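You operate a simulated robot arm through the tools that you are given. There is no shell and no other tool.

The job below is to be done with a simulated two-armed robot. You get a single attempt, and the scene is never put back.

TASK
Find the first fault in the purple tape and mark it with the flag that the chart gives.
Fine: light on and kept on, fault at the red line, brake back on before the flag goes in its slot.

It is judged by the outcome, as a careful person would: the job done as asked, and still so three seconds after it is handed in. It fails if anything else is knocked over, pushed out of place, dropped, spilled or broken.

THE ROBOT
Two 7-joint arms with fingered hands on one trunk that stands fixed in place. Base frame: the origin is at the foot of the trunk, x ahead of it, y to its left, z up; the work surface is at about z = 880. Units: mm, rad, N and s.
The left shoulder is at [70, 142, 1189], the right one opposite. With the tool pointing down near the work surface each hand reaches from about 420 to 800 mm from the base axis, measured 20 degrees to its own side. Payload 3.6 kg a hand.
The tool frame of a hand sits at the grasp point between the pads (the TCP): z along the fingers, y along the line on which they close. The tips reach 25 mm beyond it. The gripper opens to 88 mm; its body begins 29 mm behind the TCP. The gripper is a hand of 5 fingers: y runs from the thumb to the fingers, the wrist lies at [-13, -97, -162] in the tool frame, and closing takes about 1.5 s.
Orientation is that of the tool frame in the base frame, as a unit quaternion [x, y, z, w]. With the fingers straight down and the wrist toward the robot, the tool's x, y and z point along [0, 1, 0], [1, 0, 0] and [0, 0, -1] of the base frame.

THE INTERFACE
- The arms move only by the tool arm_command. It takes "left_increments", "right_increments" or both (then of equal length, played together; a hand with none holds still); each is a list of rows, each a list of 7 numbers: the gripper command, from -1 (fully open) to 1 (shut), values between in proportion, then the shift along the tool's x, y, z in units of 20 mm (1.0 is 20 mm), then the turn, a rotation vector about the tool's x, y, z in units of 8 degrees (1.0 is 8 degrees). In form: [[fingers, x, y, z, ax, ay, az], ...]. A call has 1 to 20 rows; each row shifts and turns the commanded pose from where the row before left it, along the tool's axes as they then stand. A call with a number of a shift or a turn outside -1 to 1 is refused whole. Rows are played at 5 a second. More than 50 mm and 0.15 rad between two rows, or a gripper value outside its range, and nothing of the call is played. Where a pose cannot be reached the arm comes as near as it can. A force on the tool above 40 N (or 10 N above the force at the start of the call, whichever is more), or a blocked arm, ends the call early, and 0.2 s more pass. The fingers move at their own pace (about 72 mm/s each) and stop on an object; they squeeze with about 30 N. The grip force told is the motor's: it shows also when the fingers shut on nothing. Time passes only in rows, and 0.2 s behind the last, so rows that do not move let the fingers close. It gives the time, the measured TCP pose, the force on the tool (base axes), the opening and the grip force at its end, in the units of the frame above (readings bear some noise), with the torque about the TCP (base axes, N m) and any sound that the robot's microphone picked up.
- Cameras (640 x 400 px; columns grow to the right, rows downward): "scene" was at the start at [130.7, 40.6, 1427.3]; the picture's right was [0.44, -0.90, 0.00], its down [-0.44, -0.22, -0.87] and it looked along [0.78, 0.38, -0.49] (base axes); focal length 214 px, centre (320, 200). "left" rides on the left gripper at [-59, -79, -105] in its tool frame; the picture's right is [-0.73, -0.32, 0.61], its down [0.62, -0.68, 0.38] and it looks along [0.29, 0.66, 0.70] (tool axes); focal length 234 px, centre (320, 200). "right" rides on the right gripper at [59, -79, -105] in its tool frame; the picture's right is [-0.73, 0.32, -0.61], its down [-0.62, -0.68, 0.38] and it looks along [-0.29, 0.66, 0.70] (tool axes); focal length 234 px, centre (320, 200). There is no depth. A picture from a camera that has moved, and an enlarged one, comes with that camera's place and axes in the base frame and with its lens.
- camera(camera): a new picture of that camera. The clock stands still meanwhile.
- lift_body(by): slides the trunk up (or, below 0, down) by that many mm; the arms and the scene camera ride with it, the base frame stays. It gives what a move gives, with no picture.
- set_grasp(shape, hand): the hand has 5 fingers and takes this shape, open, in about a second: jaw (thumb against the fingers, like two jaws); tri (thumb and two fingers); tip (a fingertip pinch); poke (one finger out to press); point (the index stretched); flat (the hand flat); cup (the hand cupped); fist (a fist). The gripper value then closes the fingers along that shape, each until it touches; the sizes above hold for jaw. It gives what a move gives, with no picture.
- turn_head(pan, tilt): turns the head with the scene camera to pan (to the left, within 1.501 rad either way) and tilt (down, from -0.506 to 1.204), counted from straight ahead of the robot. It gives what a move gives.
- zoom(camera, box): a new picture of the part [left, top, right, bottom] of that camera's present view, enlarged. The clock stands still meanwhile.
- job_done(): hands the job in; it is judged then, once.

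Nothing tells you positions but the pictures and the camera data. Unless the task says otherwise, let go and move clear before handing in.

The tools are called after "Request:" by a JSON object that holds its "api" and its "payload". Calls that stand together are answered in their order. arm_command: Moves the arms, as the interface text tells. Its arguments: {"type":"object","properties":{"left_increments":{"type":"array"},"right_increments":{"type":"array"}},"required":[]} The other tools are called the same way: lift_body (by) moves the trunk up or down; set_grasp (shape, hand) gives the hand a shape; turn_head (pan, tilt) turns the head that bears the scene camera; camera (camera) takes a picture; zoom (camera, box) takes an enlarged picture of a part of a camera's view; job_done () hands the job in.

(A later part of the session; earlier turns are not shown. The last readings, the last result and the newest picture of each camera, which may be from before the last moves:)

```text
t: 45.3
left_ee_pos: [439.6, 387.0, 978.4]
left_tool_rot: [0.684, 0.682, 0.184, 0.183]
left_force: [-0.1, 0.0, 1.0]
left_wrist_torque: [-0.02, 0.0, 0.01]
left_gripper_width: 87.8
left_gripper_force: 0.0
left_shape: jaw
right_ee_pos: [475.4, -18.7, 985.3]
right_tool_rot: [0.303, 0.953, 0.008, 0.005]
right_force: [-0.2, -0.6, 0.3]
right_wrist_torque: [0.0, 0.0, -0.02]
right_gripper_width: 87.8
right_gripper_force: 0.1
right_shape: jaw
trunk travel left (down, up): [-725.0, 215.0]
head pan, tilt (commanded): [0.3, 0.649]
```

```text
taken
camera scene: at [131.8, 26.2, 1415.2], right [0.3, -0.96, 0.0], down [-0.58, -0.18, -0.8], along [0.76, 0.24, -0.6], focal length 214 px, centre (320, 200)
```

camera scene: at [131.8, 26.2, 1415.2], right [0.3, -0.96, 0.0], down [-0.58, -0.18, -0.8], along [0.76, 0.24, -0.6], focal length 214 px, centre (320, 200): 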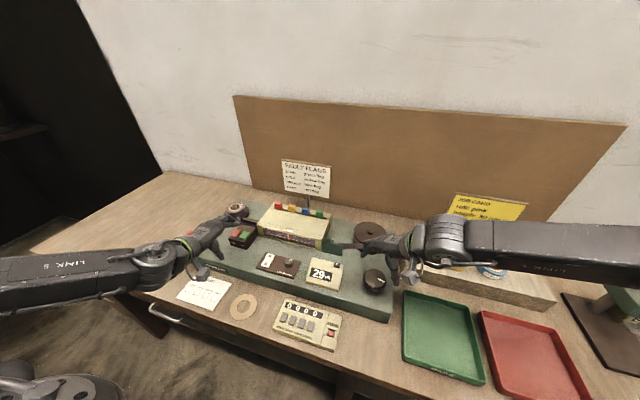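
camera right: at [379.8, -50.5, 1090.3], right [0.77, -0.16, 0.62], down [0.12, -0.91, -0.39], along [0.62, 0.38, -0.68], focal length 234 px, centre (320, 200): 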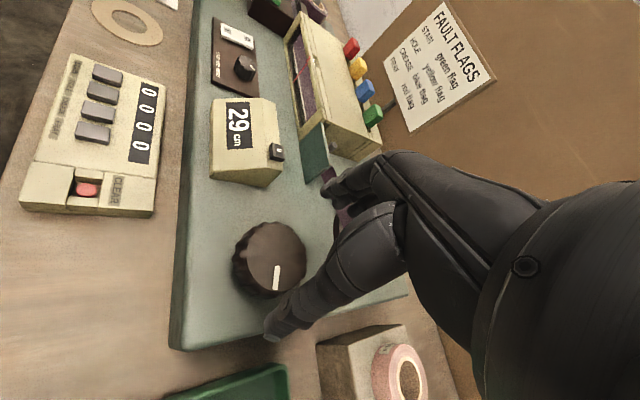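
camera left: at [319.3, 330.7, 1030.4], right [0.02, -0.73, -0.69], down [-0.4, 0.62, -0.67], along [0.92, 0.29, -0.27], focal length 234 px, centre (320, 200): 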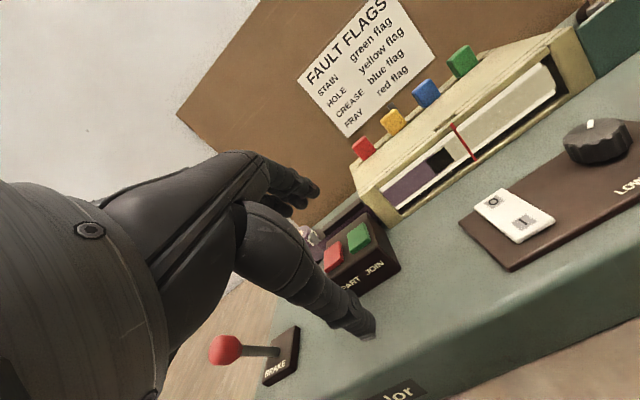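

The right hand is centred over the knob at -55° with clearance from the counter. I descend and grip again.

Request:
{"api": "arm_command", "payload": {"right_increments": [[-1, 0.07, 0.1, 1, 0, 0, 0], [-1, 0, 0, 1, 0, 0, 0], [-1, 0, 0, 0.75, 0, 0, 0], [-1, 0, 0, 0.4, 0, 0, 0], [-1, 0, 0, 0, 0, 0, 0]]}}

Request:
{"api": "camera", "payload": {"camera": "right"}}

Request:
{"api": "zoom", "payload": {"camera": "scene", "box": [240, 210, 440, 335]}}

```text
t: 46.5
left_ee_pos: [439.6, 386.3, 979.3]
left_tool_rot: [0.683, 0.683, 0.183, 0.183]
left_force: [0.4, 0.2, 0.4]
left_wrist_torque: [-0.01, -0.02, 0.01]
left_gripper_width: 87.9
left_gripper_force: 0.0
left_shape: jaw
right_ee_pos: [476.5, -14.2, 922.7]
right_tool_rot: [0.303, 0.953, 0.008, 0.005]
right_force: [0.4, 0.7, -0.8]
right_wrist_torque: [0.0, 0.01, 0.0]
right_gripper_width: 88.2
right_gripper_force: 0.1
right_shape: jaw
trunk travel left (down, up): [-725.0, 215.0]
head pan, tilt (commanded): [0.3, 0.649]
```

```text
taken
camera right: at [380.4, -47.6, 1026.8], right [0.77, -0.16, 0.62], down [0.12, -0.91, -0.39], along [0.62, 0.38, -0.68], focal length 234 px, centre (320, 200)
```

right: 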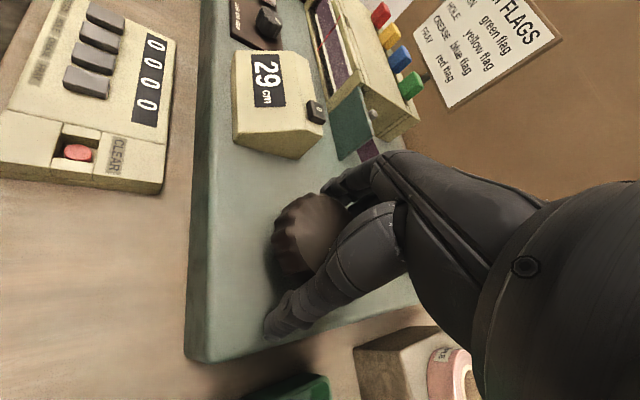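

```text
3.20 times, centred on (340, 272) of scene
camera zoom: at [132.1, 26.3, 1415.2], right [0.3, -0.96, 0.0], down [-0.58, -0.18, -0.8], along [0.76, 0.24, -0.6], focal length 686 px, centre (256, -32)
```

zoom: 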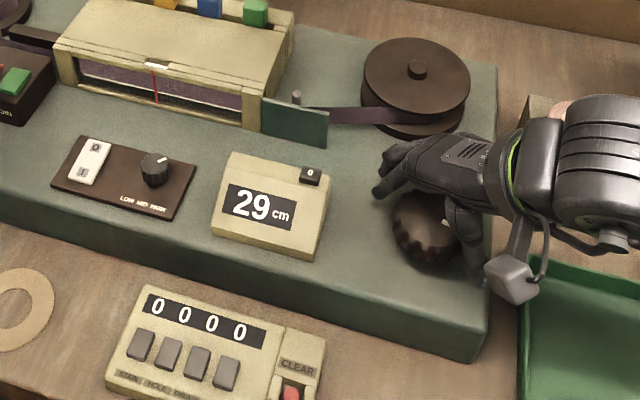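

Request:
{"api": "arm_command", "payload": {"right_increments": [[0, 0, 0, 0, 0, 0, 0], [0.4, 0, 0, 0, 0, 0, 0], [0.8, 0, 0, 0, 0, 0, 0], [1, 0, 0, 0, 0, 0, 0], [1, 0, 0, 0, 0, 0, 0], [1, 0, 0, 0, 0, 0, 0]]}}

Request:
{"api": "arm_command", "payload": {"right_increments": [[1, 0, 0, 0.03, 0, 0, 0.5], [1, 0, 0, 0, 0, 0, 0.5], [1, 0, 0, 0, 0, 0, 0.5], [1, 0, 0, 0, 0, 0, 0.5], [1, 0, 0, 0, 0, 0, 0]]}}

Request:
{"api": "zoom", "payload": {"camera": "left", "box": [350, 50, 590, 220]}}

Request:
{"api": "zoom", "payload": {"camera": "scene", "box": [240, 210, 440, 335]}}

```text
t: 47.9
left_ee_pos: [440.3, 386.3, 979.1]
left_tool_rot: [0.684, 0.683, 0.183, 0.182]
left_force: [0.6, -0.6, 0.0]
left_wrist_torque: [0.0, 0.04, 0.0]
left_gripper_width: 87.7
left_gripper_force: 0.1
left_shape: jaw
right_ee_pos: [475.8, -16.3, 921.9]
right_tool_rot: [0.302, 0.953, 0.007, 0.004]
right_force: [-4.9, -4.8, -14.6]
right_wrist_torque: [-0.06, 0.08, 0.02]
right_gripper_width: 47.3
right_gripper_force: 29.6
right_shape: jaw
trunk travel left (down, up): [-725.0, 215.0]
head pan, tilt (commanded): [0.3, 0.649]
```

```text
t: 49.1
left_ee_pos: [440.2, 385.9, 979.7]
left_tool_rot: [0.684, 0.682, 0.184, 0.182]
left_force: [-0.1, 0.5, 0.0]
left_wrist_torque: [-0.01, 0.0, 0.01]
left_gripper_width: 87.8
left_gripper_force: 0.2
left_shape: jaw
right_ee_pos: [476.4, -15.6, 921.0]
right_tool_rot: [0.432, 0.902, 0.008, 0.002]
right_force: [-11.1, -6.2, -21.2]
right_wrist_torque: [-0.08, 0.15, 0.04]
right_gripper_width: 47.7
right_gripper_force: 29.9
right_shape: jaw
trunk travel left (down, up): [-725.0, 215.0]
head pan, tilt (commanded): [0.3, 0.649]
```

```text
2.35 times, centred on (470, 135) of left
camera zoom: at [319.2, 328.9, 1031.0], right [0.02, -0.72, -0.69], down [-0.4, 0.63, -0.67], along [0.92, 0.29, -0.27], focal length 551 px, centre (-33, 353)
```

zoom: 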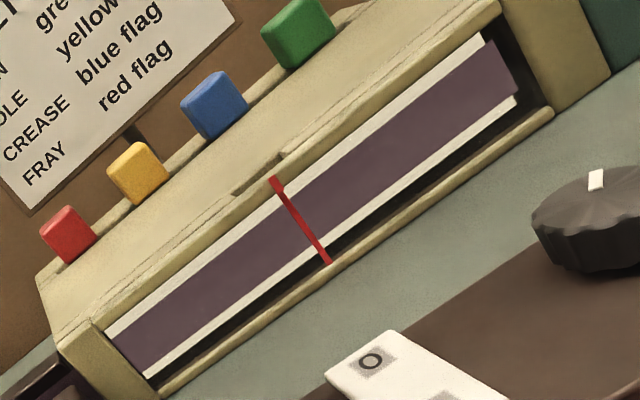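

```text
3.20 times, centred on (340, 272) of scene
camera zoom: at [132.8, 24.8, 1415.0], right [0.3, -0.96, 0.0], down [-0.58, -0.18, -0.8], along [0.76, 0.24, -0.6], focal length 686 px, centre (256, -32)
```

zoom: 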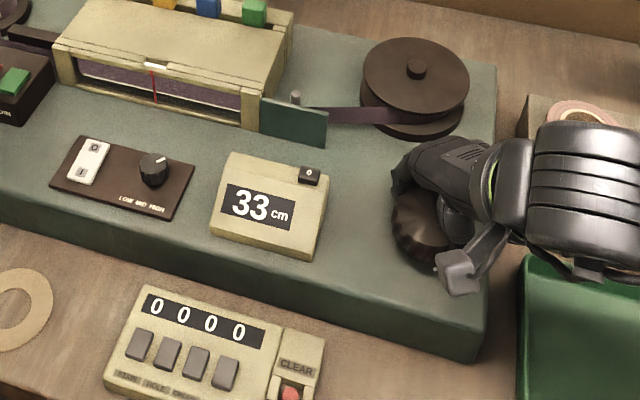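

33 cm, still plain. I continue with 28° steps.

Request:
{"api": "arm_command", "payload": {"right_increments": [[1, 0, 0, 0, 0, 0, 0.5], [1, 0, 0, 0, 0, 0, 0.5], [1, 0, 0, 0, 0, 0, 0.5], [1, 0, 0, 0, 0, 0, 0.5], [1, 0, 0, 0, 0, 0, 0.5], [1, 0, 0, 0, 0, 0, 0.5], [1, 0, 0, 0, 0, 0, 0.5], [1, 0, 0, 0, 0, 0, 0]]}}

Request:
{"api": "zoom", "payload": {"camera": "left", "box": [350, 50, 590, 220]}}

Request:
{"api": "zoom", "payload": {"camera": "scene", "box": [240, 210, 440, 335]}}

```text
t: 50.9
left_ee_pos: [440.4, 386.4, 979.7]
left_tool_rot: [0.684, 0.682, 0.183, 0.183]
left_force: [0.0, -0.3, 0.1]
left_wrist_torque: [0.01, 0.02, -0.01]
left_gripper_width: 87.7
left_gripper_force: 0.1
left_shape: jaw
right_ee_pos: [475.5, -14.5, 921.8]
right_tool_rot: [0.637, 0.77, 0.009, 0.001]
right_force: [-12.3, -4.4, -21.2]
right_wrist_torque: [-0.04, 0.13, 0.01]
right_gripper_width: 47.7
right_gripper_force: 29.9
right_shape: jaw
trunk travel left (down, up): [-725.0, 215.0]
head pan, tilt (commanded): [0.3, 0.649]
```

```text
2.35 times, centred on (470, 135) of left
camera zoom: at [318.8, 329.0, 1031.1], right [0.02, -0.72, -0.69], down [-0.4, 0.62, -0.67], along [0.92, 0.29, -0.27], focal length 551 px, centre (-33, 353)
```

zoom: 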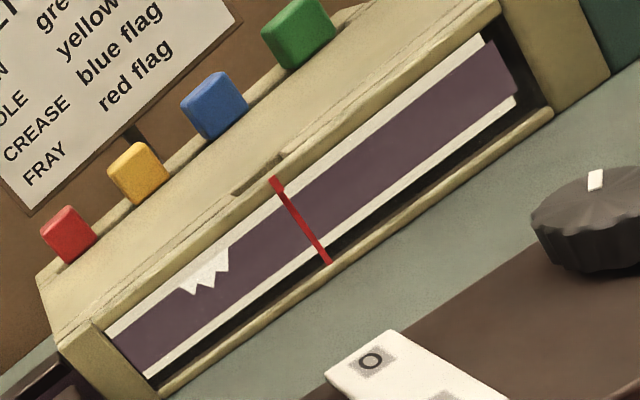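

```text
3.20 times, centred on (340, 272) of scene
camera zoom: at [132.2, 25.0, 1415.1], right [0.3, -0.96, 0.0], down [-0.58, -0.18, -0.8], along [0.76, 0.24, -0.6], focal length 686 px, centre (256, -32)
```

zoom: 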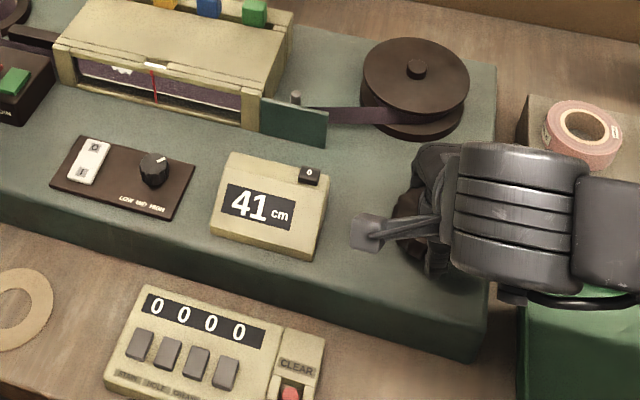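

At 41 cm a jagged bite shows in the tape's top edge, left of the red line. I zoom in to identify it surely and to check the rest of the visible tape.

Request:
{"api": "zoom", "payload": {"camera": "left", "box": [390, 130, 480, 210]}}

Request:
{"api": "zoom", "payload": {"camera": "left", "box": [460, 60, 550, 140]}}

Request:
{"api": "zoom", "payload": {"camera": "scene", "box": [260, 225, 320, 262]}}

```text
5.00 times, centred on (435, 170) of left
camera zoom: at [318.8, 329.0, 1031.1], right [0.02, -0.72, -0.69], down [-0.4, 0.62, -0.67], along [0.92, 0.29, -0.27], focal length 1171 px, centre (-255, 350)
```

zoom: 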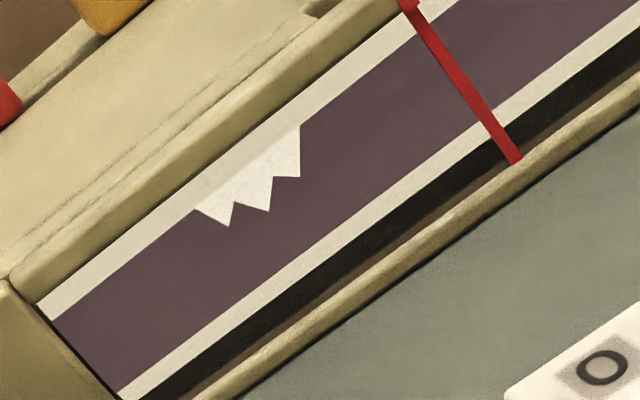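

```text
5.00 times, centred on (505, 100) of left
camera zoom: at [318.8, 329.0, 1031.1], right [0.02, -0.72, -0.69], down [-0.4, 0.62, -0.67], along [0.92, 0.29, -0.27], focal length 1171 px, centre (-605, 700)
```

zoom: 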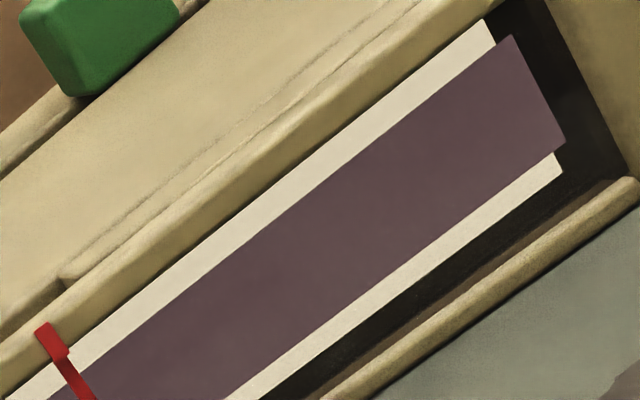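

```text
10.67 times, centred on (290, 244) of scene
camera zoom: at [132.2, 25.0, 1415.1], right [0.3, -0.96, 0.0], down [-0.58, -0.18, -0.8], along [0.76, 0.24, -0.6], focal length 2288 px, centre (640, -264)
```

zoom: 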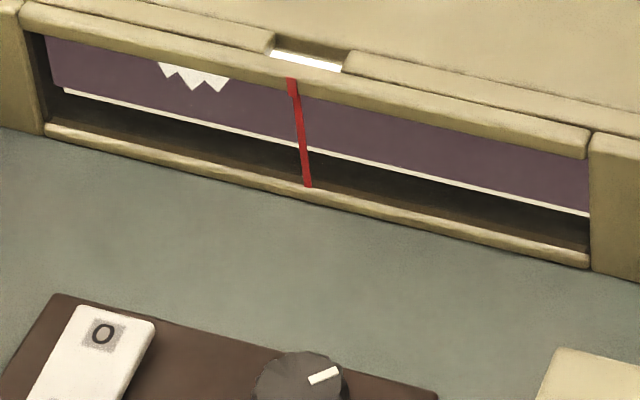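

It is a FRAY (torn teeth at the edge), so the red flag is wanted. By triangulation the fray is centred near y 302 and the line at y 262: about 40 mm more, i.e. about 16° of turn. I go 14° first, finely.

Request:
{"api": "arm_command", "payload": {"right_increments": [[1, 0, 0, 0, 0, 0, 0.25], [1, 0, 0, 0, 0, 0, 0.25], [1, 0, 0, 0, 0, 0, 0.25], [1, 0, 0, 0, 0, 0, 0.25], [1, 0, 0, 0, 0, 0, 0.25], [1, 0, 0, 0, 0, 0, 0.25], [1, 0, 0, 0, 0, 0, 0.25], [1, 0, 0, 0, 0, 0, 0], [1, 0, 0, 0, 0, 0, 0]]}}

Request:
{"api": "zoom", "payload": {"camera": "left", "box": [390, 130, 480, 210]}}

Request:
{"api": "zoom", "payload": {"camera": "scene", "box": [260, 225, 320, 262]}}

Request:
{"api": "zoom", "payload": {"camera": "scene", "box": [240, 210, 440, 335]}}

```text
t: 52.9
left_ee_pos: [440.0, 387.5, 979.8]
left_tool_rot: [0.683, 0.683, 0.183, 0.183]
left_force: [-0.3, 0.0, -0.3]
left_wrist_torque: [0.02, 0.0, 0.0]
left_gripper_width: 87.6
left_gripper_force: 0.1
left_shape: jaw
right_ee_pos: [476.3, -15.2, 922.5]
right_tool_rot: [0.726, 0.687, 0.009, -0.001]
right_force: [-13.7, -4.1, -21.9]
right_wrist_torque: [-0.03, 0.16, 0.01]
right_gripper_width: 47.7
right_gripper_force: 30.1
right_shape: jaw
trunk travel left (down, up): [-725.0, 215.0]
head pan, tilt (commanded): [0.3, 0.649]
```

```text
5.00 times, centred on (435, 170) of left
camera zoom: at [318.7, 329.3, 1031.1], right [0.02, -0.73, -0.69], down [-0.4, 0.62, -0.67], along [0.92, 0.29, -0.27], focal length 1171 px, centre (-255, 350)
```

zoom: 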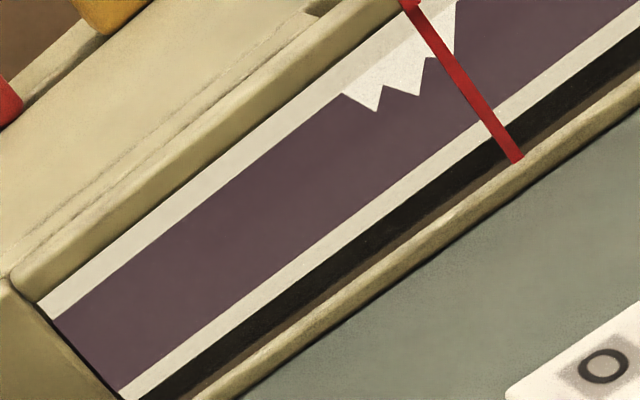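

```text
10.67 times, centred on (290, 244) of scene
camera zoom: at [132.1, 25.4, 1415.1], right [0.3, -0.96, 0.0], down [-0.58, -0.18, -0.8], along [0.76, 0.24, -0.6], focal length 2288 px, centre (640, -264)
```

zoom: 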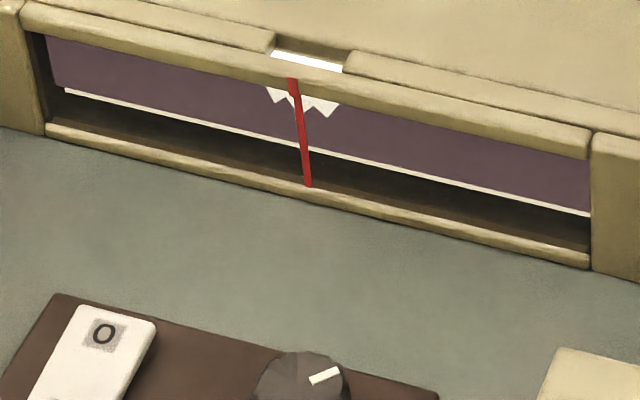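

```text
3.20 times, centred on (340, 272) of scene
camera zoom: at [132.1, 25.4, 1415.1], right [0.3, -0.96, 0.0], down [-0.58, -0.18, -0.8], along [0.76, 0.24, -0.6], focal length 686 px, centre (256, -32)
```

zoom: 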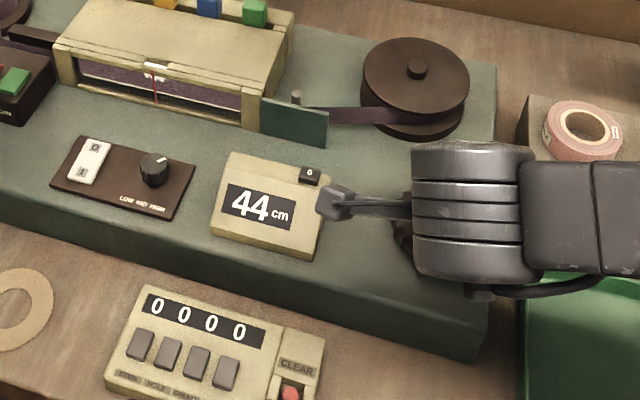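

The fray is now nearly at the line; both views agree it needs about 3 mm more (1.1°).

Request:
{"api": "arm_command", "payload": {"right_increments": [[1, 0, 0, 0, 0, 0, 0.14], [1, 0, 0, 0, 0, 0, 0], [1, 0, 0, 0, 0, 0, 0]]}}

Request:
{"api": "zoom", "payload": {"camera": "left", "box": [420, 110, 490, 170]}}

Request:
{"api": "zoom", "payload": {"camera": "scene", "box": [260, 225, 320, 262]}}

```text
t: 53.7
left_ee_pos: [439.9, 387.2, 979.2]
left_tool_rot: [0.683, 0.683, 0.183, 0.182]
left_force: [-0.4, -0.1, 0.5]
left_wrist_torque: [-0.01, 0.01, -0.03]
left_gripper_width: 87.8
left_gripper_force: 0.1
left_shape: jaw
right_ee_pos: [477.0, -15.0, 922.1]
right_tool_rot: [0.733, 0.681, 0.009, -0.001]
right_force: [-13.9, -3.0, -23.0]
right_wrist_torque: [0.0, 0.15, 0.03]
right_gripper_width: 47.9
right_gripper_force: 29.7
right_shape: jaw
trunk travel left (down, up): [-725.0, 215.0]
head pan, tilt (commanded): [0.3, 0.649]
```

```text
6.67 times, centred on (455, 140) of left
camera zoom: at [318.8, 329.3, 1031.0], right [0.02, -0.73, -0.69], down [-0.4, 0.62, -0.67], along [0.92, 0.29, -0.27], focal length 1561 px, centre (-580, 600)
```

zoom: 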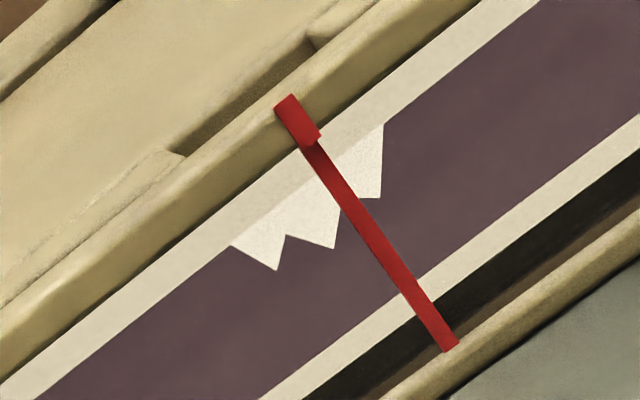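

```text
10.67 times, centred on (290, 244) of scene
camera zoom: at [132.2, 25.4, 1415.1], right [0.3, -0.96, 0.0], down [-0.58, -0.18, -0.8], along [0.76, 0.24, -0.6], focal length 2288 px, centre (640, -264)
```

zoom: 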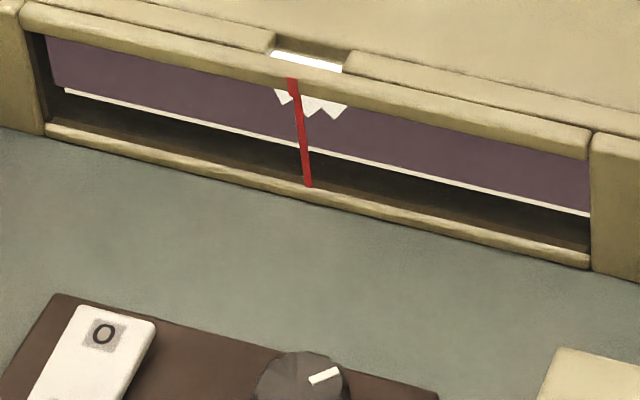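

The fray's centre is within about 1 mm of the line from both views. Holding the knob with the right hand, I take the left hand up and over the brake lever again.

Request:
{"api": "arm_command", "payload": {"left_increments": [[-1, 0, 0.5, -0.87, 0, 0, 0], [-1, 0, 0.5, -0.87, 0, 0, 0], [-1, 0, 0.5, -0.87, 0, 0, 0], [-1, 0, 0, 0, 0.75, 0, 0], [-1, 0, 0, 0, 0.75, 0, 0], [-1, 0, 0, 0, 0.75, 0, 0], [-1, 0, 0, 0, 0.75, 0, 0], [-1, 0, 0, 0, 0.75, 0, 0], [-1, 0.95, 0, 0, 0, 0, 0], [-1, 0.95, 0, 0, 0, 0, 0], [-1, 0.95, 0, 0, 0, 0, 0], [-1, 0.95, 0, 0, 0, 0, 0], [-1, 0.95, 0, 0, 0, 0, 0], [-1, 0.95, 0, 0, 0, 0, 0], [-1, 0.95, 0, 0, 0, 0, 0], [-1, 0, 0, 0, 0, 0, 0]]}}

Request:
{"api": "camera", "payload": {"camera": "left"}}

Request:
{"api": "zoom", "payload": {"camera": "scene", "box": [140, 170, 300, 270]}}

Request:
{"api": "zoom", "payload": {"camera": "scene", "box": [260, 225, 320, 262]}}

```text
t: 57.1
left_ee_pos: [439.7, 519.8, 1039.4]
left_tool_rot: [0.708, 0.707, 0.0, -0.001]
left_force: [-0.4, 0.0, 0.3]
left_wrist_torque: [0.0, -0.01, -0.02]
left_gripper_width: 87.9
left_gripper_force: 0.1
left_shape: jaw
right_ee_pos: [476.9, -14.9, 922.2]
right_tool_rot: [0.734, 0.68, 0.008, -0.001]
right_force: [-12.4, -3.0, -21.0]
right_wrist_torque: [-0.03, 0.16, -0.02]
right_gripper_width: 47.5
right_gripper_force: 30.2
right_shape: jaw
trunk travel left (down, up): [-725.0, 215.0]
head pan, tilt (commanded): [0.3, 0.649]
```

```text
taken
camera left: at [360.6, 462.1, 1145.3], right [-0.32, -0.72, -0.61], down [-0.68, 0.62, -0.38], along [0.66, 0.29, -0.7], focal length 234 px, centre (320, 200)
```

left: 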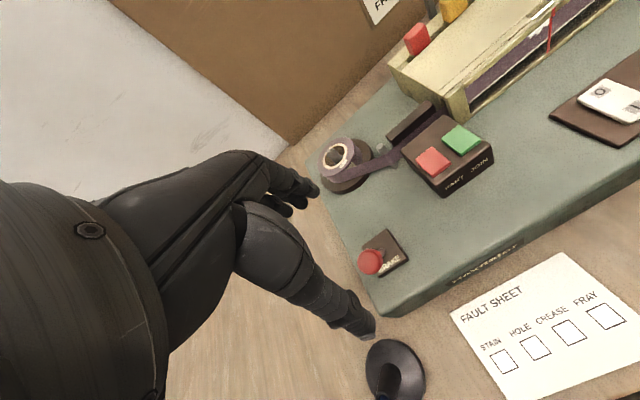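

```text
4.00 times, centred on (220, 220) of scene
camera zoom: at [132.4, 25.3, 1415.1], right [0.3, -0.96, 0.0], down [-0.58, -0.18, -0.8], along [0.76, 0.24, -0.6], focal length 858 px, centre (720, 120)
```

zoom: 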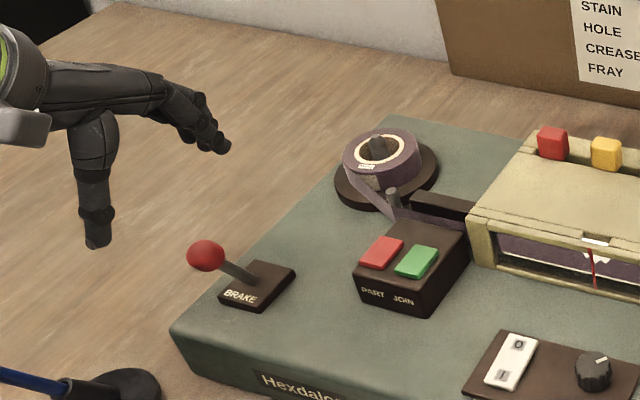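

```text
10.67 times, centred on (290, 244) of scene
camera zoom: at [132.4, 25.3, 1415.1], right [0.3, -0.96, 0.0], down [-0.58, -0.18, -0.8], along [0.76, 0.24, -0.6], focal length 2288 px, centre (640, -264)
```

zoom: 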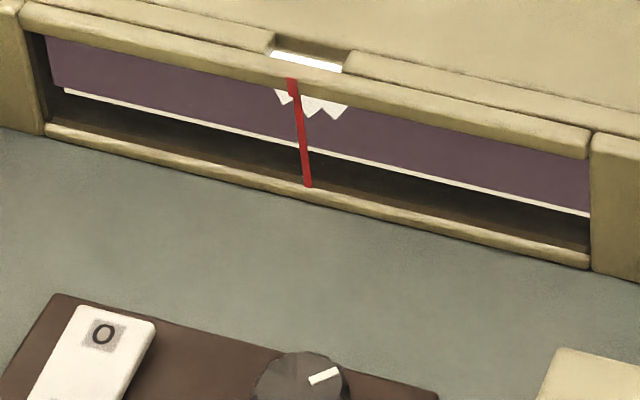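

The ball now sits near (449, 524, 945). I descend with the open hand straddling it.

Request:
{"api": "arm_command", "payload": {"left_increments": [[-1, 0.15, 0.4, 0.6, 0, 0, 0], [-1, 0, 0, 1, 0, 0, 0], [-1, 0, 0, 1, 0, 0, 0], [-1, 0, 0, 1, 0, 0, 0], [-1, 0, 0, 0.7, 0, 0, 0], [-1, 0, 0, 0, 0, 0, 0]]}}

Request:
{"api": "camera", "payload": {"camera": "left"}}

Request:
{"api": "zoom", "payload": {"camera": "scene", "box": [140, 190, 260, 265]}}

```text
t: 58.5
left_ee_pos: [448.0, 522.1, 951.7]
left_tool_rot: [0.707, 0.707, 0.001, -0.001]
left_force: [-0.4, -0.7, 0.8]
left_wrist_torque: [0.01, 0.0, -0.02]
left_gripper_width: 87.9
left_gripper_force: 0.1
left_shape: jaw
right_ee_pos: [476.9, -14.6, 922.3]
right_tool_rot: [0.733, 0.68, 0.009, 0.0]
right_force: [-12.5, -2.7, -22.4]
right_wrist_torque: [0.0, 0.16, -0.01]
right_gripper_width: 47.3
right_gripper_force: 30.0
right_shape: jaw
trunk travel left (down, up): [-725.0, 215.0]
head pan, tilt (commanded): [0.3, 0.649]
```

```text
taken
camera left: at [368.5, 465.0, 1057.2], right [-0.32, -0.73, -0.61], down [-0.68, 0.62, -0.38], along [0.66, 0.29, -0.7], focal length 234 px, centre (320, 200)
```

left: 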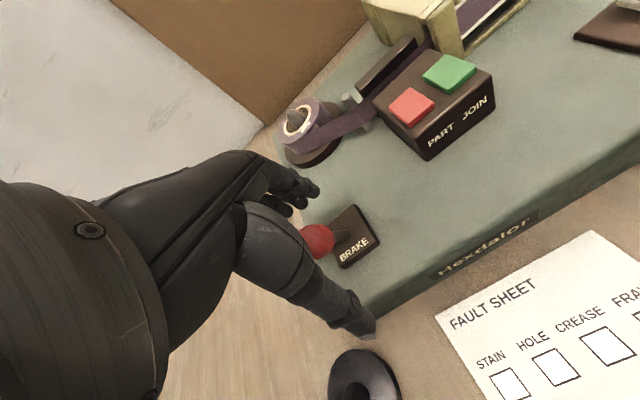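

```text
5.33 times, centred on (200, 228) of scene
camera zoom: at [132.4, 25.4, 1415.1], right [0.3, -0.96, 0.0], down [-0.58, -0.18, -0.8], along [0.76, 0.24, -0.6], focal length 1144 px, centre (960, 53)
```

zoom: 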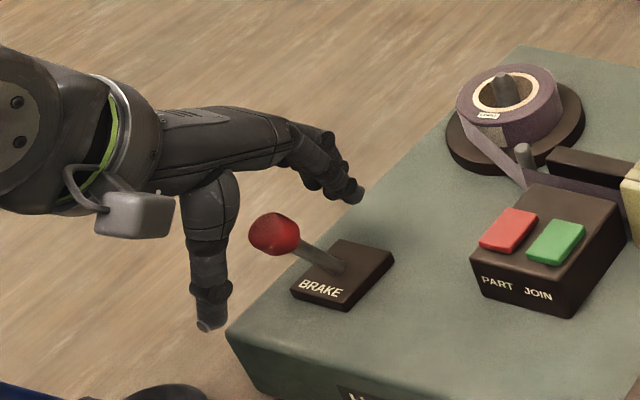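

Ball is between thumb and fingers. I narrow the hand around it, then push the lever away from the robot to put the brake on.

Request:
{"api": "arm_command", "payload": {"left_increments": [[0.2, 0, 0, 0, 0, 0, 0], [0.2, 0, 0, 0, 0, 0, 0], [0.2, 0, 0, 0, 0, 0, 0], [0.2, 0, 0, 0, 0, 0, 0], [0.2, 0, 0, 0, 0, 0, 0]]}}

Request:
{"api": "arm_command", "payload": {"left_increments": [[0.2, 0, 0.25, 0, 0, 0, 0], [0.2, 0, 0.25, 0, 0, 0, 0], [0.2, 0, 0.25, 0, 0, 0, 0], [0.2, 0, 0.25, 0, 0, 0, 0], [0.2, 0, 0.25, 0, 0, 0, 0], [0.2, 0, 0, 0, 0, 0, 0]]}}

Request:
{"api": "zoom", "payload": {"camera": "scene", "box": [140, 190, 260, 265]}}

Request:
{"api": "camera", "payload": {"camera": "left"}}

```text
t: 59.7
left_ee_pos: [447.7, 523.4, 951.7]
left_tool_rot: [0.707, 0.707, 0.0, -0.001]
left_force: [0.3, 0.5, -0.3]
left_wrist_torque: [-0.01, -0.01, -0.01]
left_gripper_width: 35.6
left_gripper_force: 0.0
left_shape: jaw
right_ee_pos: [476.1, -15.1, 921.9]
right_tool_rot: [0.733, 0.68, 0.008, 0.0]
right_force: [-11.8, -3.5, -22.2]
right_wrist_torque: [-0.02, 0.16, -0.04]
right_gripper_width: 47.6
right_gripper_force: 30.1
right_shape: jaw
trunk travel left (down, up): [-725.0, 215.0]
head pan, tilt (commanded): [0.3, 0.649]
```

```text
t: 61.1
left_ee_pos: [473.4, 523.8, 954.6]
left_tool_rot: [0.708, 0.707, 0.001, -0.001]
left_force: [-1.2, -0.8, 0.3]
left_wrist_torque: [0.02, 0.01, 0.03]
left_gripper_width: 36.5
left_gripper_force: 0.2
left_shape: jaw
right_ee_pos: [477.1, -16.5, 923.7]
right_tool_rot: [0.733, 0.68, 0.009, -0.001]
right_force: [-12.6, -3.3, -21.8]
right_wrist_torque: [-0.01, 0.19, -0.03]
right_gripper_width: 47.5
right_gripper_force: 30.1
right_shape: jaw
trunk travel left (down, up): [-725.0, 215.0]
head pan, tilt (commanded): [0.3, 0.649]
```

```text
5.33 times, centred on (200, 228) of scene
camera zoom: at [132.3, 25.4, 1415.1], right [0.3, -0.96, 0.0], down [-0.58, -0.18, -0.8], along [0.76, 0.24, -0.6], focal length 1144 px, centre (960, 53)
```

zoom: 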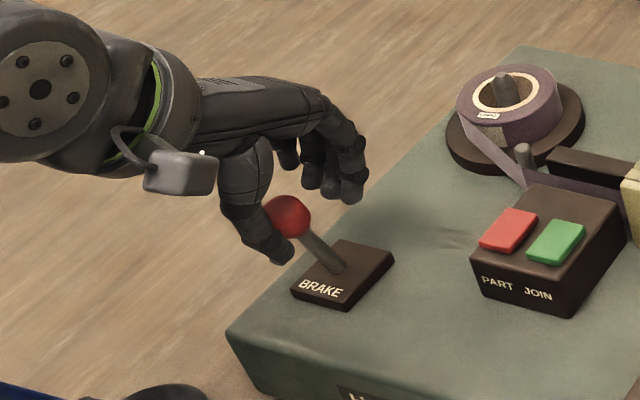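

```text
taken
camera left: at [393.3, 465.3, 1058.8], right [-0.32, -0.72, -0.61], down [-0.68, 0.62, -0.38], along [0.66, 0.29, -0.7], focal length 234 px, centre (320, 200)
```

left: 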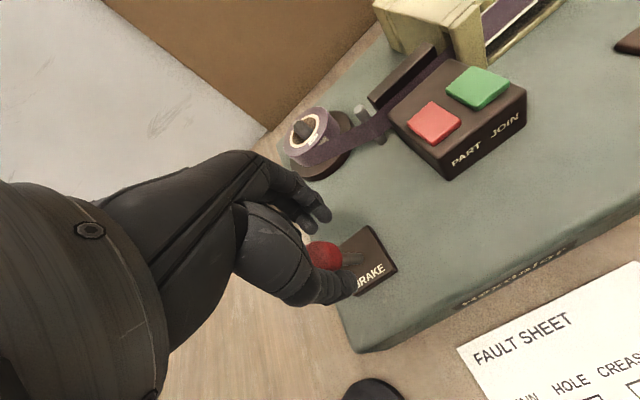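

The thumb is carrying the lever forward. I keep pushing.

Request:
{"api": "arm_command", "payload": {"left_increments": [[0.2, 0, 0.25, 0, 0, 0, 0], [0.2, 0, 0.25, 0, 0, 0, 0], [0.2, 0, 0.25, 0, 0, 0, 0], [0.2, 0, 0.25, 0, 0, 0, 0], [0.2, 0, 0.25, 0, 0, 0, 0], [0.2, 0, 0, 0, 0, 0, 0]]}}

Request:
{"api": "zoom", "payload": {"camera": "scene", "box": [140, 190, 260, 265]}}

Request:
{"api": "camera", "payload": {"camera": "left"}}

```text
t: 62.5
left_ee_pos: [495.9, 522.9, 954.3]
left_tool_rot: [0.707, 0.707, 0.0, -0.001]
left_force: [-0.2, -0.6, 0.0]
left_wrist_torque: [-0.03, 0.01, 0.0]
left_gripper_width: 35.4
left_gripper_force: 0.0
left_shape: jaw
right_ee_pos: [476.7, -14.7, 921.9]
right_tool_rot: [0.733, 0.68, 0.009, -0.001]
right_force: [-12.5, -3.3, -22.1]
right_wrist_torque: [-0.06, 0.17, 0.0]
right_gripper_width: 47.6
right_gripper_force: 29.9
right_shape: jaw
trunk travel left (down, up): [-725.0, 215.0]
head pan, tilt (commanded): [0.3, 0.649]
```

```text
5.33 times, centred on (200, 228) of scene
camera zoom: at [132.4, 25.4, 1415.1], right [0.3, -0.96, 0.0], down [-0.58, -0.18, -0.8], along [0.76, 0.24, -0.6], focal length 1144 px, centre (960, 53)
```

zoom: 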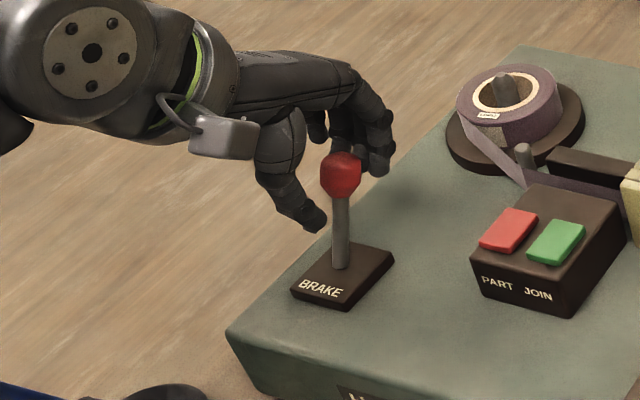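

```text
taken
camera left: at [417.9, 465.7, 1058.8], right [-0.32, -0.72, -0.61], down [-0.68, 0.62, -0.38], along [0.66, 0.29, -0.7], focal length 234 px, centre (320, 200)
```

left: 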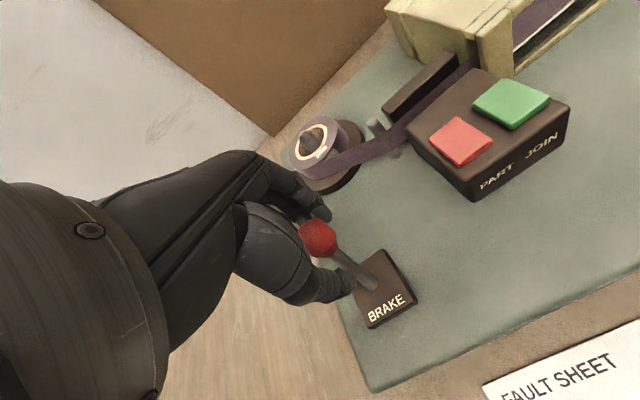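

The lever snapped back to its original (away) position, so the brake is on. I check the tape, then open both hands and lift them clear.

Request:
{"api": "arm_command", "payload": {"left_increments": [[-1, 0, 0, 0, 0, 0, 0], [-1, 0, 0, 0, 0, 0, 0], [-1, 0, 0, 0, 0, 0, 0], [-1, 0, 0, 0, 0, 0, 0], [-1, 0, 0, 0, 0, 0, 0], [-1, 0, 0, 0, 0, 0, 0]], "right_increments": [[0.6, 0, 0, 0, 0, 0, 0], [0.2, 0, 0, 0, 0, 0, 0], [-0.3, 0, 0, 0, 0, 0, 0], [-1, 0, 0, 0, 0, 0, 0], [-1, 0, 0, 0, 0, 0, 0], [-1, 0, 0, 0, 0, 0, 0]]}}

Request:
{"api": "zoom", "payload": {"camera": "scene", "box": [260, 225, 320, 262]}}

Request:
{"api": "zoom", "payload": {"camera": "scene", "box": [140, 190, 440, 377]}}

```text
t: 63.9
left_ee_pos: [497.8, 524.6, 953.7]
left_tool_rot: [0.707, 0.708, -0.001, 0.0]
left_force: [-0.5, -0.5, 0.5]
left_wrist_torque: [-0.02, -0.02, 0.01]
left_gripper_width: 87.6
left_gripper_force: 0.1
left_shape: jaw
right_ee_pos: [477.8, -13.5, 923.2]
right_tool_rot: [0.733, 0.68, 0.01, 0.0]
right_force: [-0.1, -0.6, 0.1]
right_wrist_torque: [0.02, -0.05, 0.0]
right_gripper_width: 87.5
right_gripper_force: 0.0
right_shape: jaw
trunk travel left (down, up): [-725.0, 215.0]
head pan, tilt (commanded): [0.3, 0.649]
```

```text
10.67 times, centred on (290, 244) of scene
camera zoom: at [132.2, 26.4, 1415.2], right [0.3, -0.96, 0.0], down [-0.58, -0.18, -0.8], along [0.76, 0.24, -0.6], focal length 2288 px, centre (640, -264)
```

zoom: 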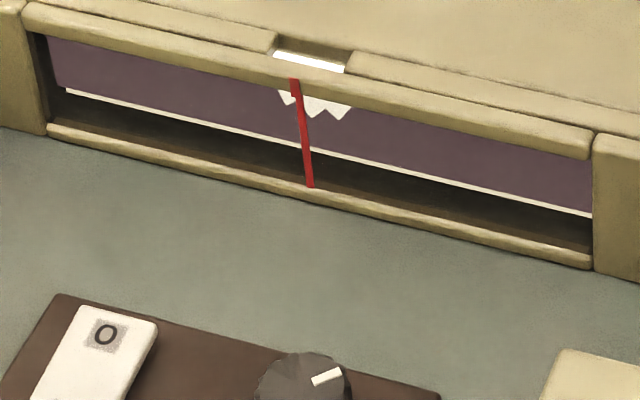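

```text
2.13 times, centred on (290, 284) of scene
camera zoom: at [132.2, 26.4, 1415.2], right [0.3, -0.96, 0.0], down [-0.58, -0.18, -0.8], along [0.76, 0.24, -0.6], focal length 458 px, centre (384, 22)
```

zoom: 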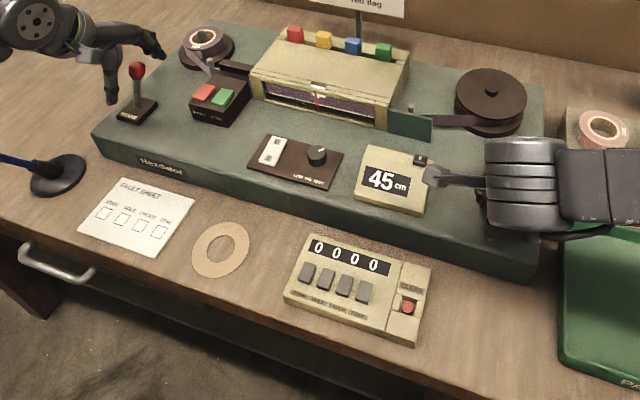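

Counter 45 cm, fray still exactly at the line, brake on, lamp on. I lift both hands clear of the lever and the knob.

Request:
{"api": "arm_command", "payload": {"left_increments": [[-1, 0, 0, -0.5, 0, 0, 0], [-1, 0, 0, -1, 0, 0, 0], [-1, 0, 0, -1, 0, 0, 0], [-1, 0, 0, -1, 0, 0, 0], [-1, 0, 0, -1, 0, 0, 0], [-1, 0, 0, -1, 0, 0, 0], [-1, 0, 0, -1, 0, 0, 0], [-1, 0, 0, 0, 0, 0, 0], [-1, 0, 0, 0, 0, 0, 0]], "right_increments": [[-1, 0, 0, -0.5, 0, 0, 0], [-1, 0, 0, -1, 0, 0, 0], [-1, 0, 0, -1, 0, 0, 0], [-1, 0, 0, -1, 0, 0, 0], [-1, 0, 0, -1, 0, 0, 0], [-1, 0, 0, -1, 0, 0, 0], [-1, -1, -0.5, -1, 0, 0, 0], [-1, -1, -0.5, -1, 0, 0, 0], [-1, -1, -0.5, -1, 0, 0, 0]]}}

Request:
{"api": "set_grasp", "payload": {"shape": "tip", "hand": "left"}}

Request:
{"api": "camera", "payload": {"camera": "left"}}

Request:
{"api": "camera", "payload": {"camera": "scene"}}

Request:
{"api": "zoom", "payload": {"camera": "scene", "box": [130, 140, 250, 215]}}

```text
t: 65.9
left_ee_pos: [496.2, 523.2, 1084.0]
left_tool_rot: [0.707, 0.707, 0.001, 0.0]
left_force: [0.4, 0.3, 0.2]
left_wrist_torque: [-0.02, -0.01, -0.02]
left_gripper_width: 87.6
left_gripper_force: 0.0
left_shape: jaw
right_ee_pos: [440.2, -75.3, 1091.9]
right_tool_rot: [0.733, 0.68, 0.009, -0.001]
right_force: [0.1, -0.2, -0.5]
right_wrist_torque: [0.03, 0.03, -0.03]
right_gripper_width: 87.7
right_gripper_force: 0.0
right_shape: jaw
trunk travel left (down, up): [-725.0, 215.0]
head pan, tilt (commanded): [0.3, 0.649]
```

```text
t: 66.8
left_ee_pos: [497.7, 523.7, 1083.7]
left_tool_rot: [0.707, 0.707, 0.0, 0.001]
left_force: [0.8, -0.1, 0.5]
left_wrist_torque: [-0.01, 0.01, -0.03]
left_gripper_width: 87.9
left_gripper_force: 0.2
left_shape: tip
right_ee_pos: [441.5, -74.5, 1089.6]
right_tool_rot: [0.733, 0.68, 0.008, 0.0]
right_force: [-0.3, -0.9, -0.5]
right_wrist_torque: [-0.01, 0.0, -0.01]
right_gripper_width: 87.7
right_gripper_force: 0.0
right_shape: jaw
trunk travel left (down, up): [-725.0, 215.0]
head pan, tilt (commanded): [0.3, 0.649]
```

```text
taken
camera left: at [418.2, 465.6, 1188.2], right [-0.32, -0.73, -0.61], down [-0.68, 0.62, -0.38], along [0.66, 0.29, -0.7], focal length 234 px, centre (320, 200)
```

left: 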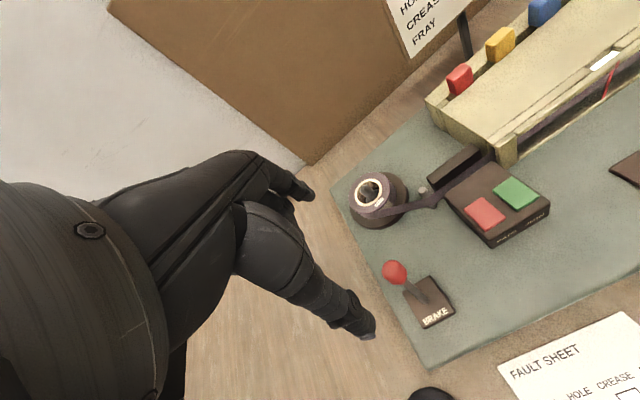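

```text
taken
camera scene: at [132.4, 26.4, 1415.1], right [0.3, -0.96, 0.0], down [-0.58, -0.18, -0.8], along [0.76, 0.24, -0.6], focal length 214 px, centre (320, 200)
```

scene: 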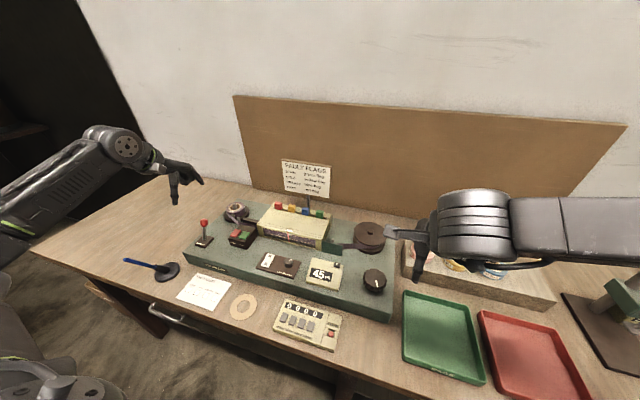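

```text
5.33 times, centred on (190, 178) of scene
camera zoom: at [132.4, 26.4, 1415.1], right [0.3, -0.96, 0.0], down [-0.58, -0.18, -0.8], along [0.76, 0.24, -0.6], focal length 1144 px, centre (1013, 320)
```

zoom: 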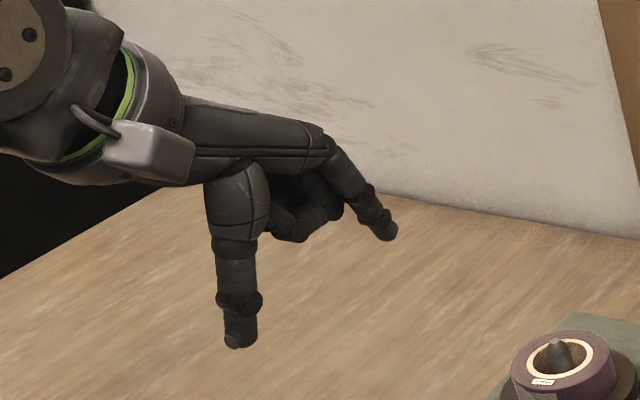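

In the tip shape only thumb and index are extended, which suits the flag. I close it partway in the air to see where the tips meet.

Request:
{"api": "arm_command", "payload": {"left_increments": [[0.5, 0, 0, 0, 0, 0, 0], [0.5, 0, 0, 0, 0, 0, 0], [0.5, 0, 0, 0, 0, 0, 0], [0.5, 0, 0, 0, 0, 0, 0], [0.5, 0, 0, 0, 0, 0, 0], [0.5, 0, 0, 0, 0, 0, 0]]}}

Request:
{"api": "zoom", "payload": {"camera": "left", "box": [230, 150, 390, 250]}}

Request:
{"api": "zoom", "payload": {"camera": "scene", "box": [130, 140, 250, 215]}}

Request:
{"api": "camera", "payload": {"camera": "left"}}

```text
t: 68.2
left_ee_pos: [497.8, 521.9, 1083.7]
left_tool_rot: [0.707, 0.707, 0.0, 0.0]
left_force: [-0.3, -0.2, 1.0]
left_wrist_torque: [0.05, 0.02, 0.0]
left_gripper_width: 22.3
left_gripper_force: 0.1
left_shape: tip
right_ee_pos: [441.7, -75.4, 1090.0]
right_tool_rot: [0.733, 0.68, 0.009, 0.0]
right_force: [-0.3, -0.5, 0.0]
right_wrist_torque: [-0.02, 0.02, 0.0]
right_gripper_width: 87.7
right_gripper_force: 0.1
right_shape: jaw
trunk travel left (down, up): [-725.0, 215.0]
head pan, tilt (commanded): [0.3, 0.649]
```

```text
4.00 times, centred on (310, 200) of left
camera zoom: at [418.1, 465.4, 1188.3], right [-0.32, -0.73, -0.61], down [-0.68, 0.62, -0.38], along [0.66, 0.29, -0.7], focal length 937 px, centre (360, 200)
```

zoom: 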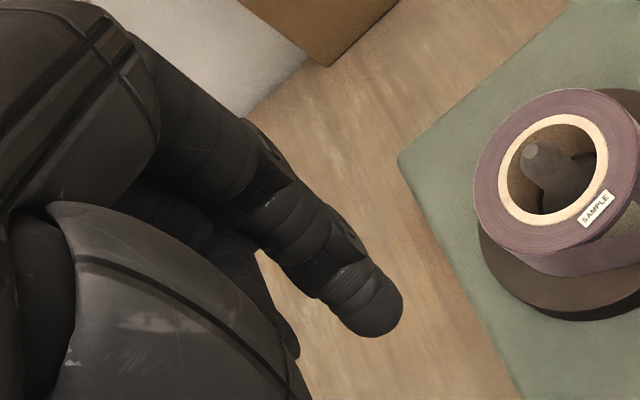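

```text
5.33 times, centred on (190, 178) of scene
camera zoom: at [132.2, 26.3, 1415.1], right [0.3, -0.96, 0.0], down [-0.58, -0.18, -0.8], along [0.76, 0.24, -0.6], focal length 1144 px, centre (1013, 320)
```

zoom: 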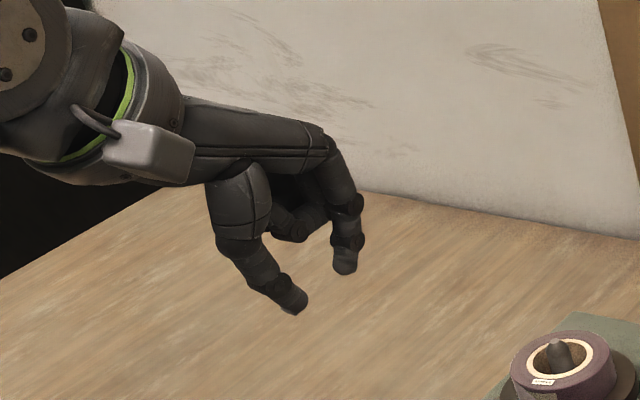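

```text
taken
camera left: at [418.1, 465.4, 1188.3], right [-0.32, -0.73, -0.61], down [-0.68, 0.62, -0.38], along [0.66, 0.29, -0.7], focal length 234 px, centre (320, 200)
```

left: 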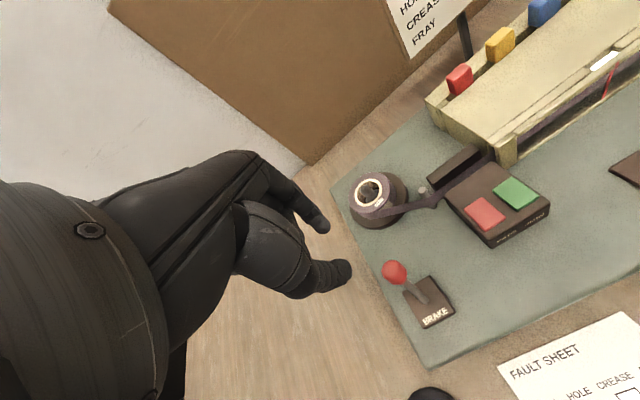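

The pinch centre in this shape is about 22–28 mm beyond the TCP. Now I measure the red flag and the slot more closely.

Request:
{"api": "zoom", "payload": {"camera": "scene", "box": [255, 195, 335, 245]}}

Request:
{"api": "zoom", "payload": {"camera": "left", "box": [420, 20, 580, 120]}}

Request:
{"api": "zoom", "payload": {"camera": "left", "box": [430, 50, 500, 110]}}

Request:
{"api": "zoom", "payload": {"camera": "scene", "box": [265, 198, 295, 217]}}

```text
8.00 times, centred on (295, 220) of scene
camera zoom: at [132.2, 26.3, 1415.1], right [0.3, -0.96, 0.0], down [-0.58, -0.18, -0.8], along [0.76, 0.24, -0.6], focal length 1716 px, centre (520, 40)
```

zoom: 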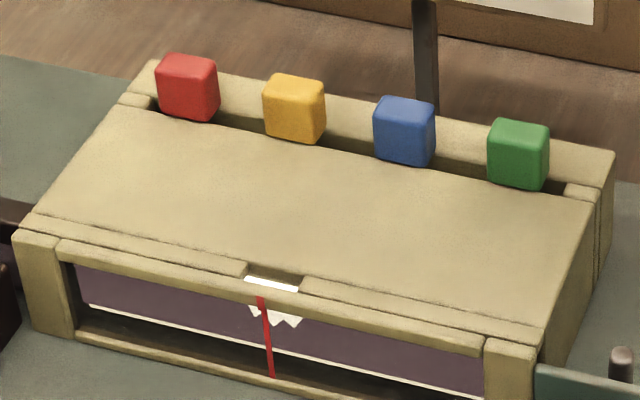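

```text
4.00 times, centred on (500, 70) of left
camera zoom: at [418.1, 465.4, 1188.3], right [-0.32, -0.73, -0.61], down [-0.68, 0.62, -0.38], along [0.66, 0.29, -0.7], focal length 937 px, centre (-400, 720)
```

zoom: 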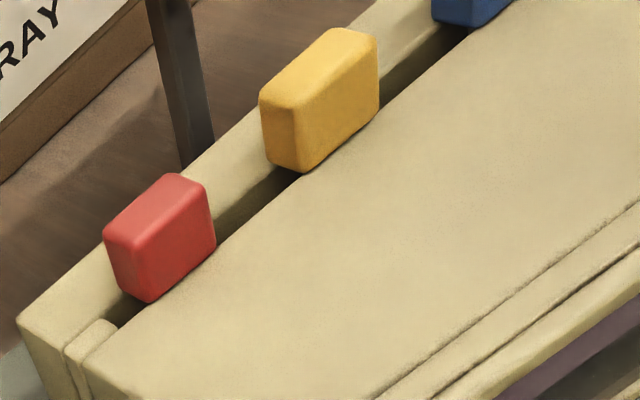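

```text
6.67 times, centred on (465, 80) of left
camera zoom: at [418.1, 465.4, 1188.3], right [-0.32, -0.73, -0.61], down [-0.68, 0.62, -0.38], along [0.66, 0.29, -0.7], focal length 1561 px, centre (-647, 1000)
```

zoom: 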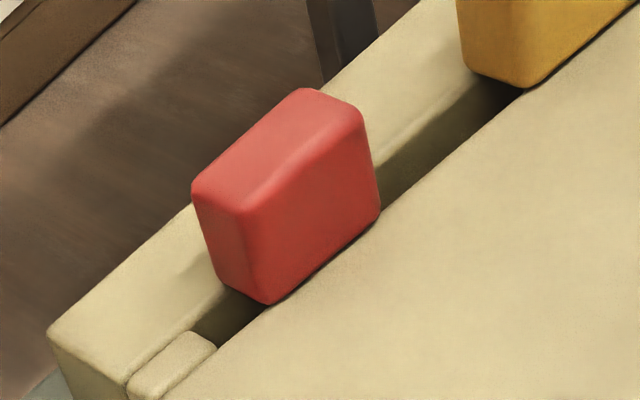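

```text
16.00 times, centred on (280, 208) of scene
camera zoom: at [132.2, 26.3, 1415.1], right [0.3, -0.96, 0.0], down [-0.58, -0.18, -0.8], along [0.76, 0.24, -0.6], focal length 3432 px, centre (960, 80)
```

zoom: 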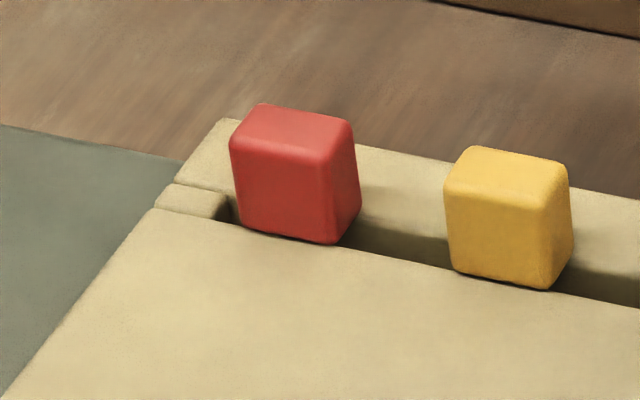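

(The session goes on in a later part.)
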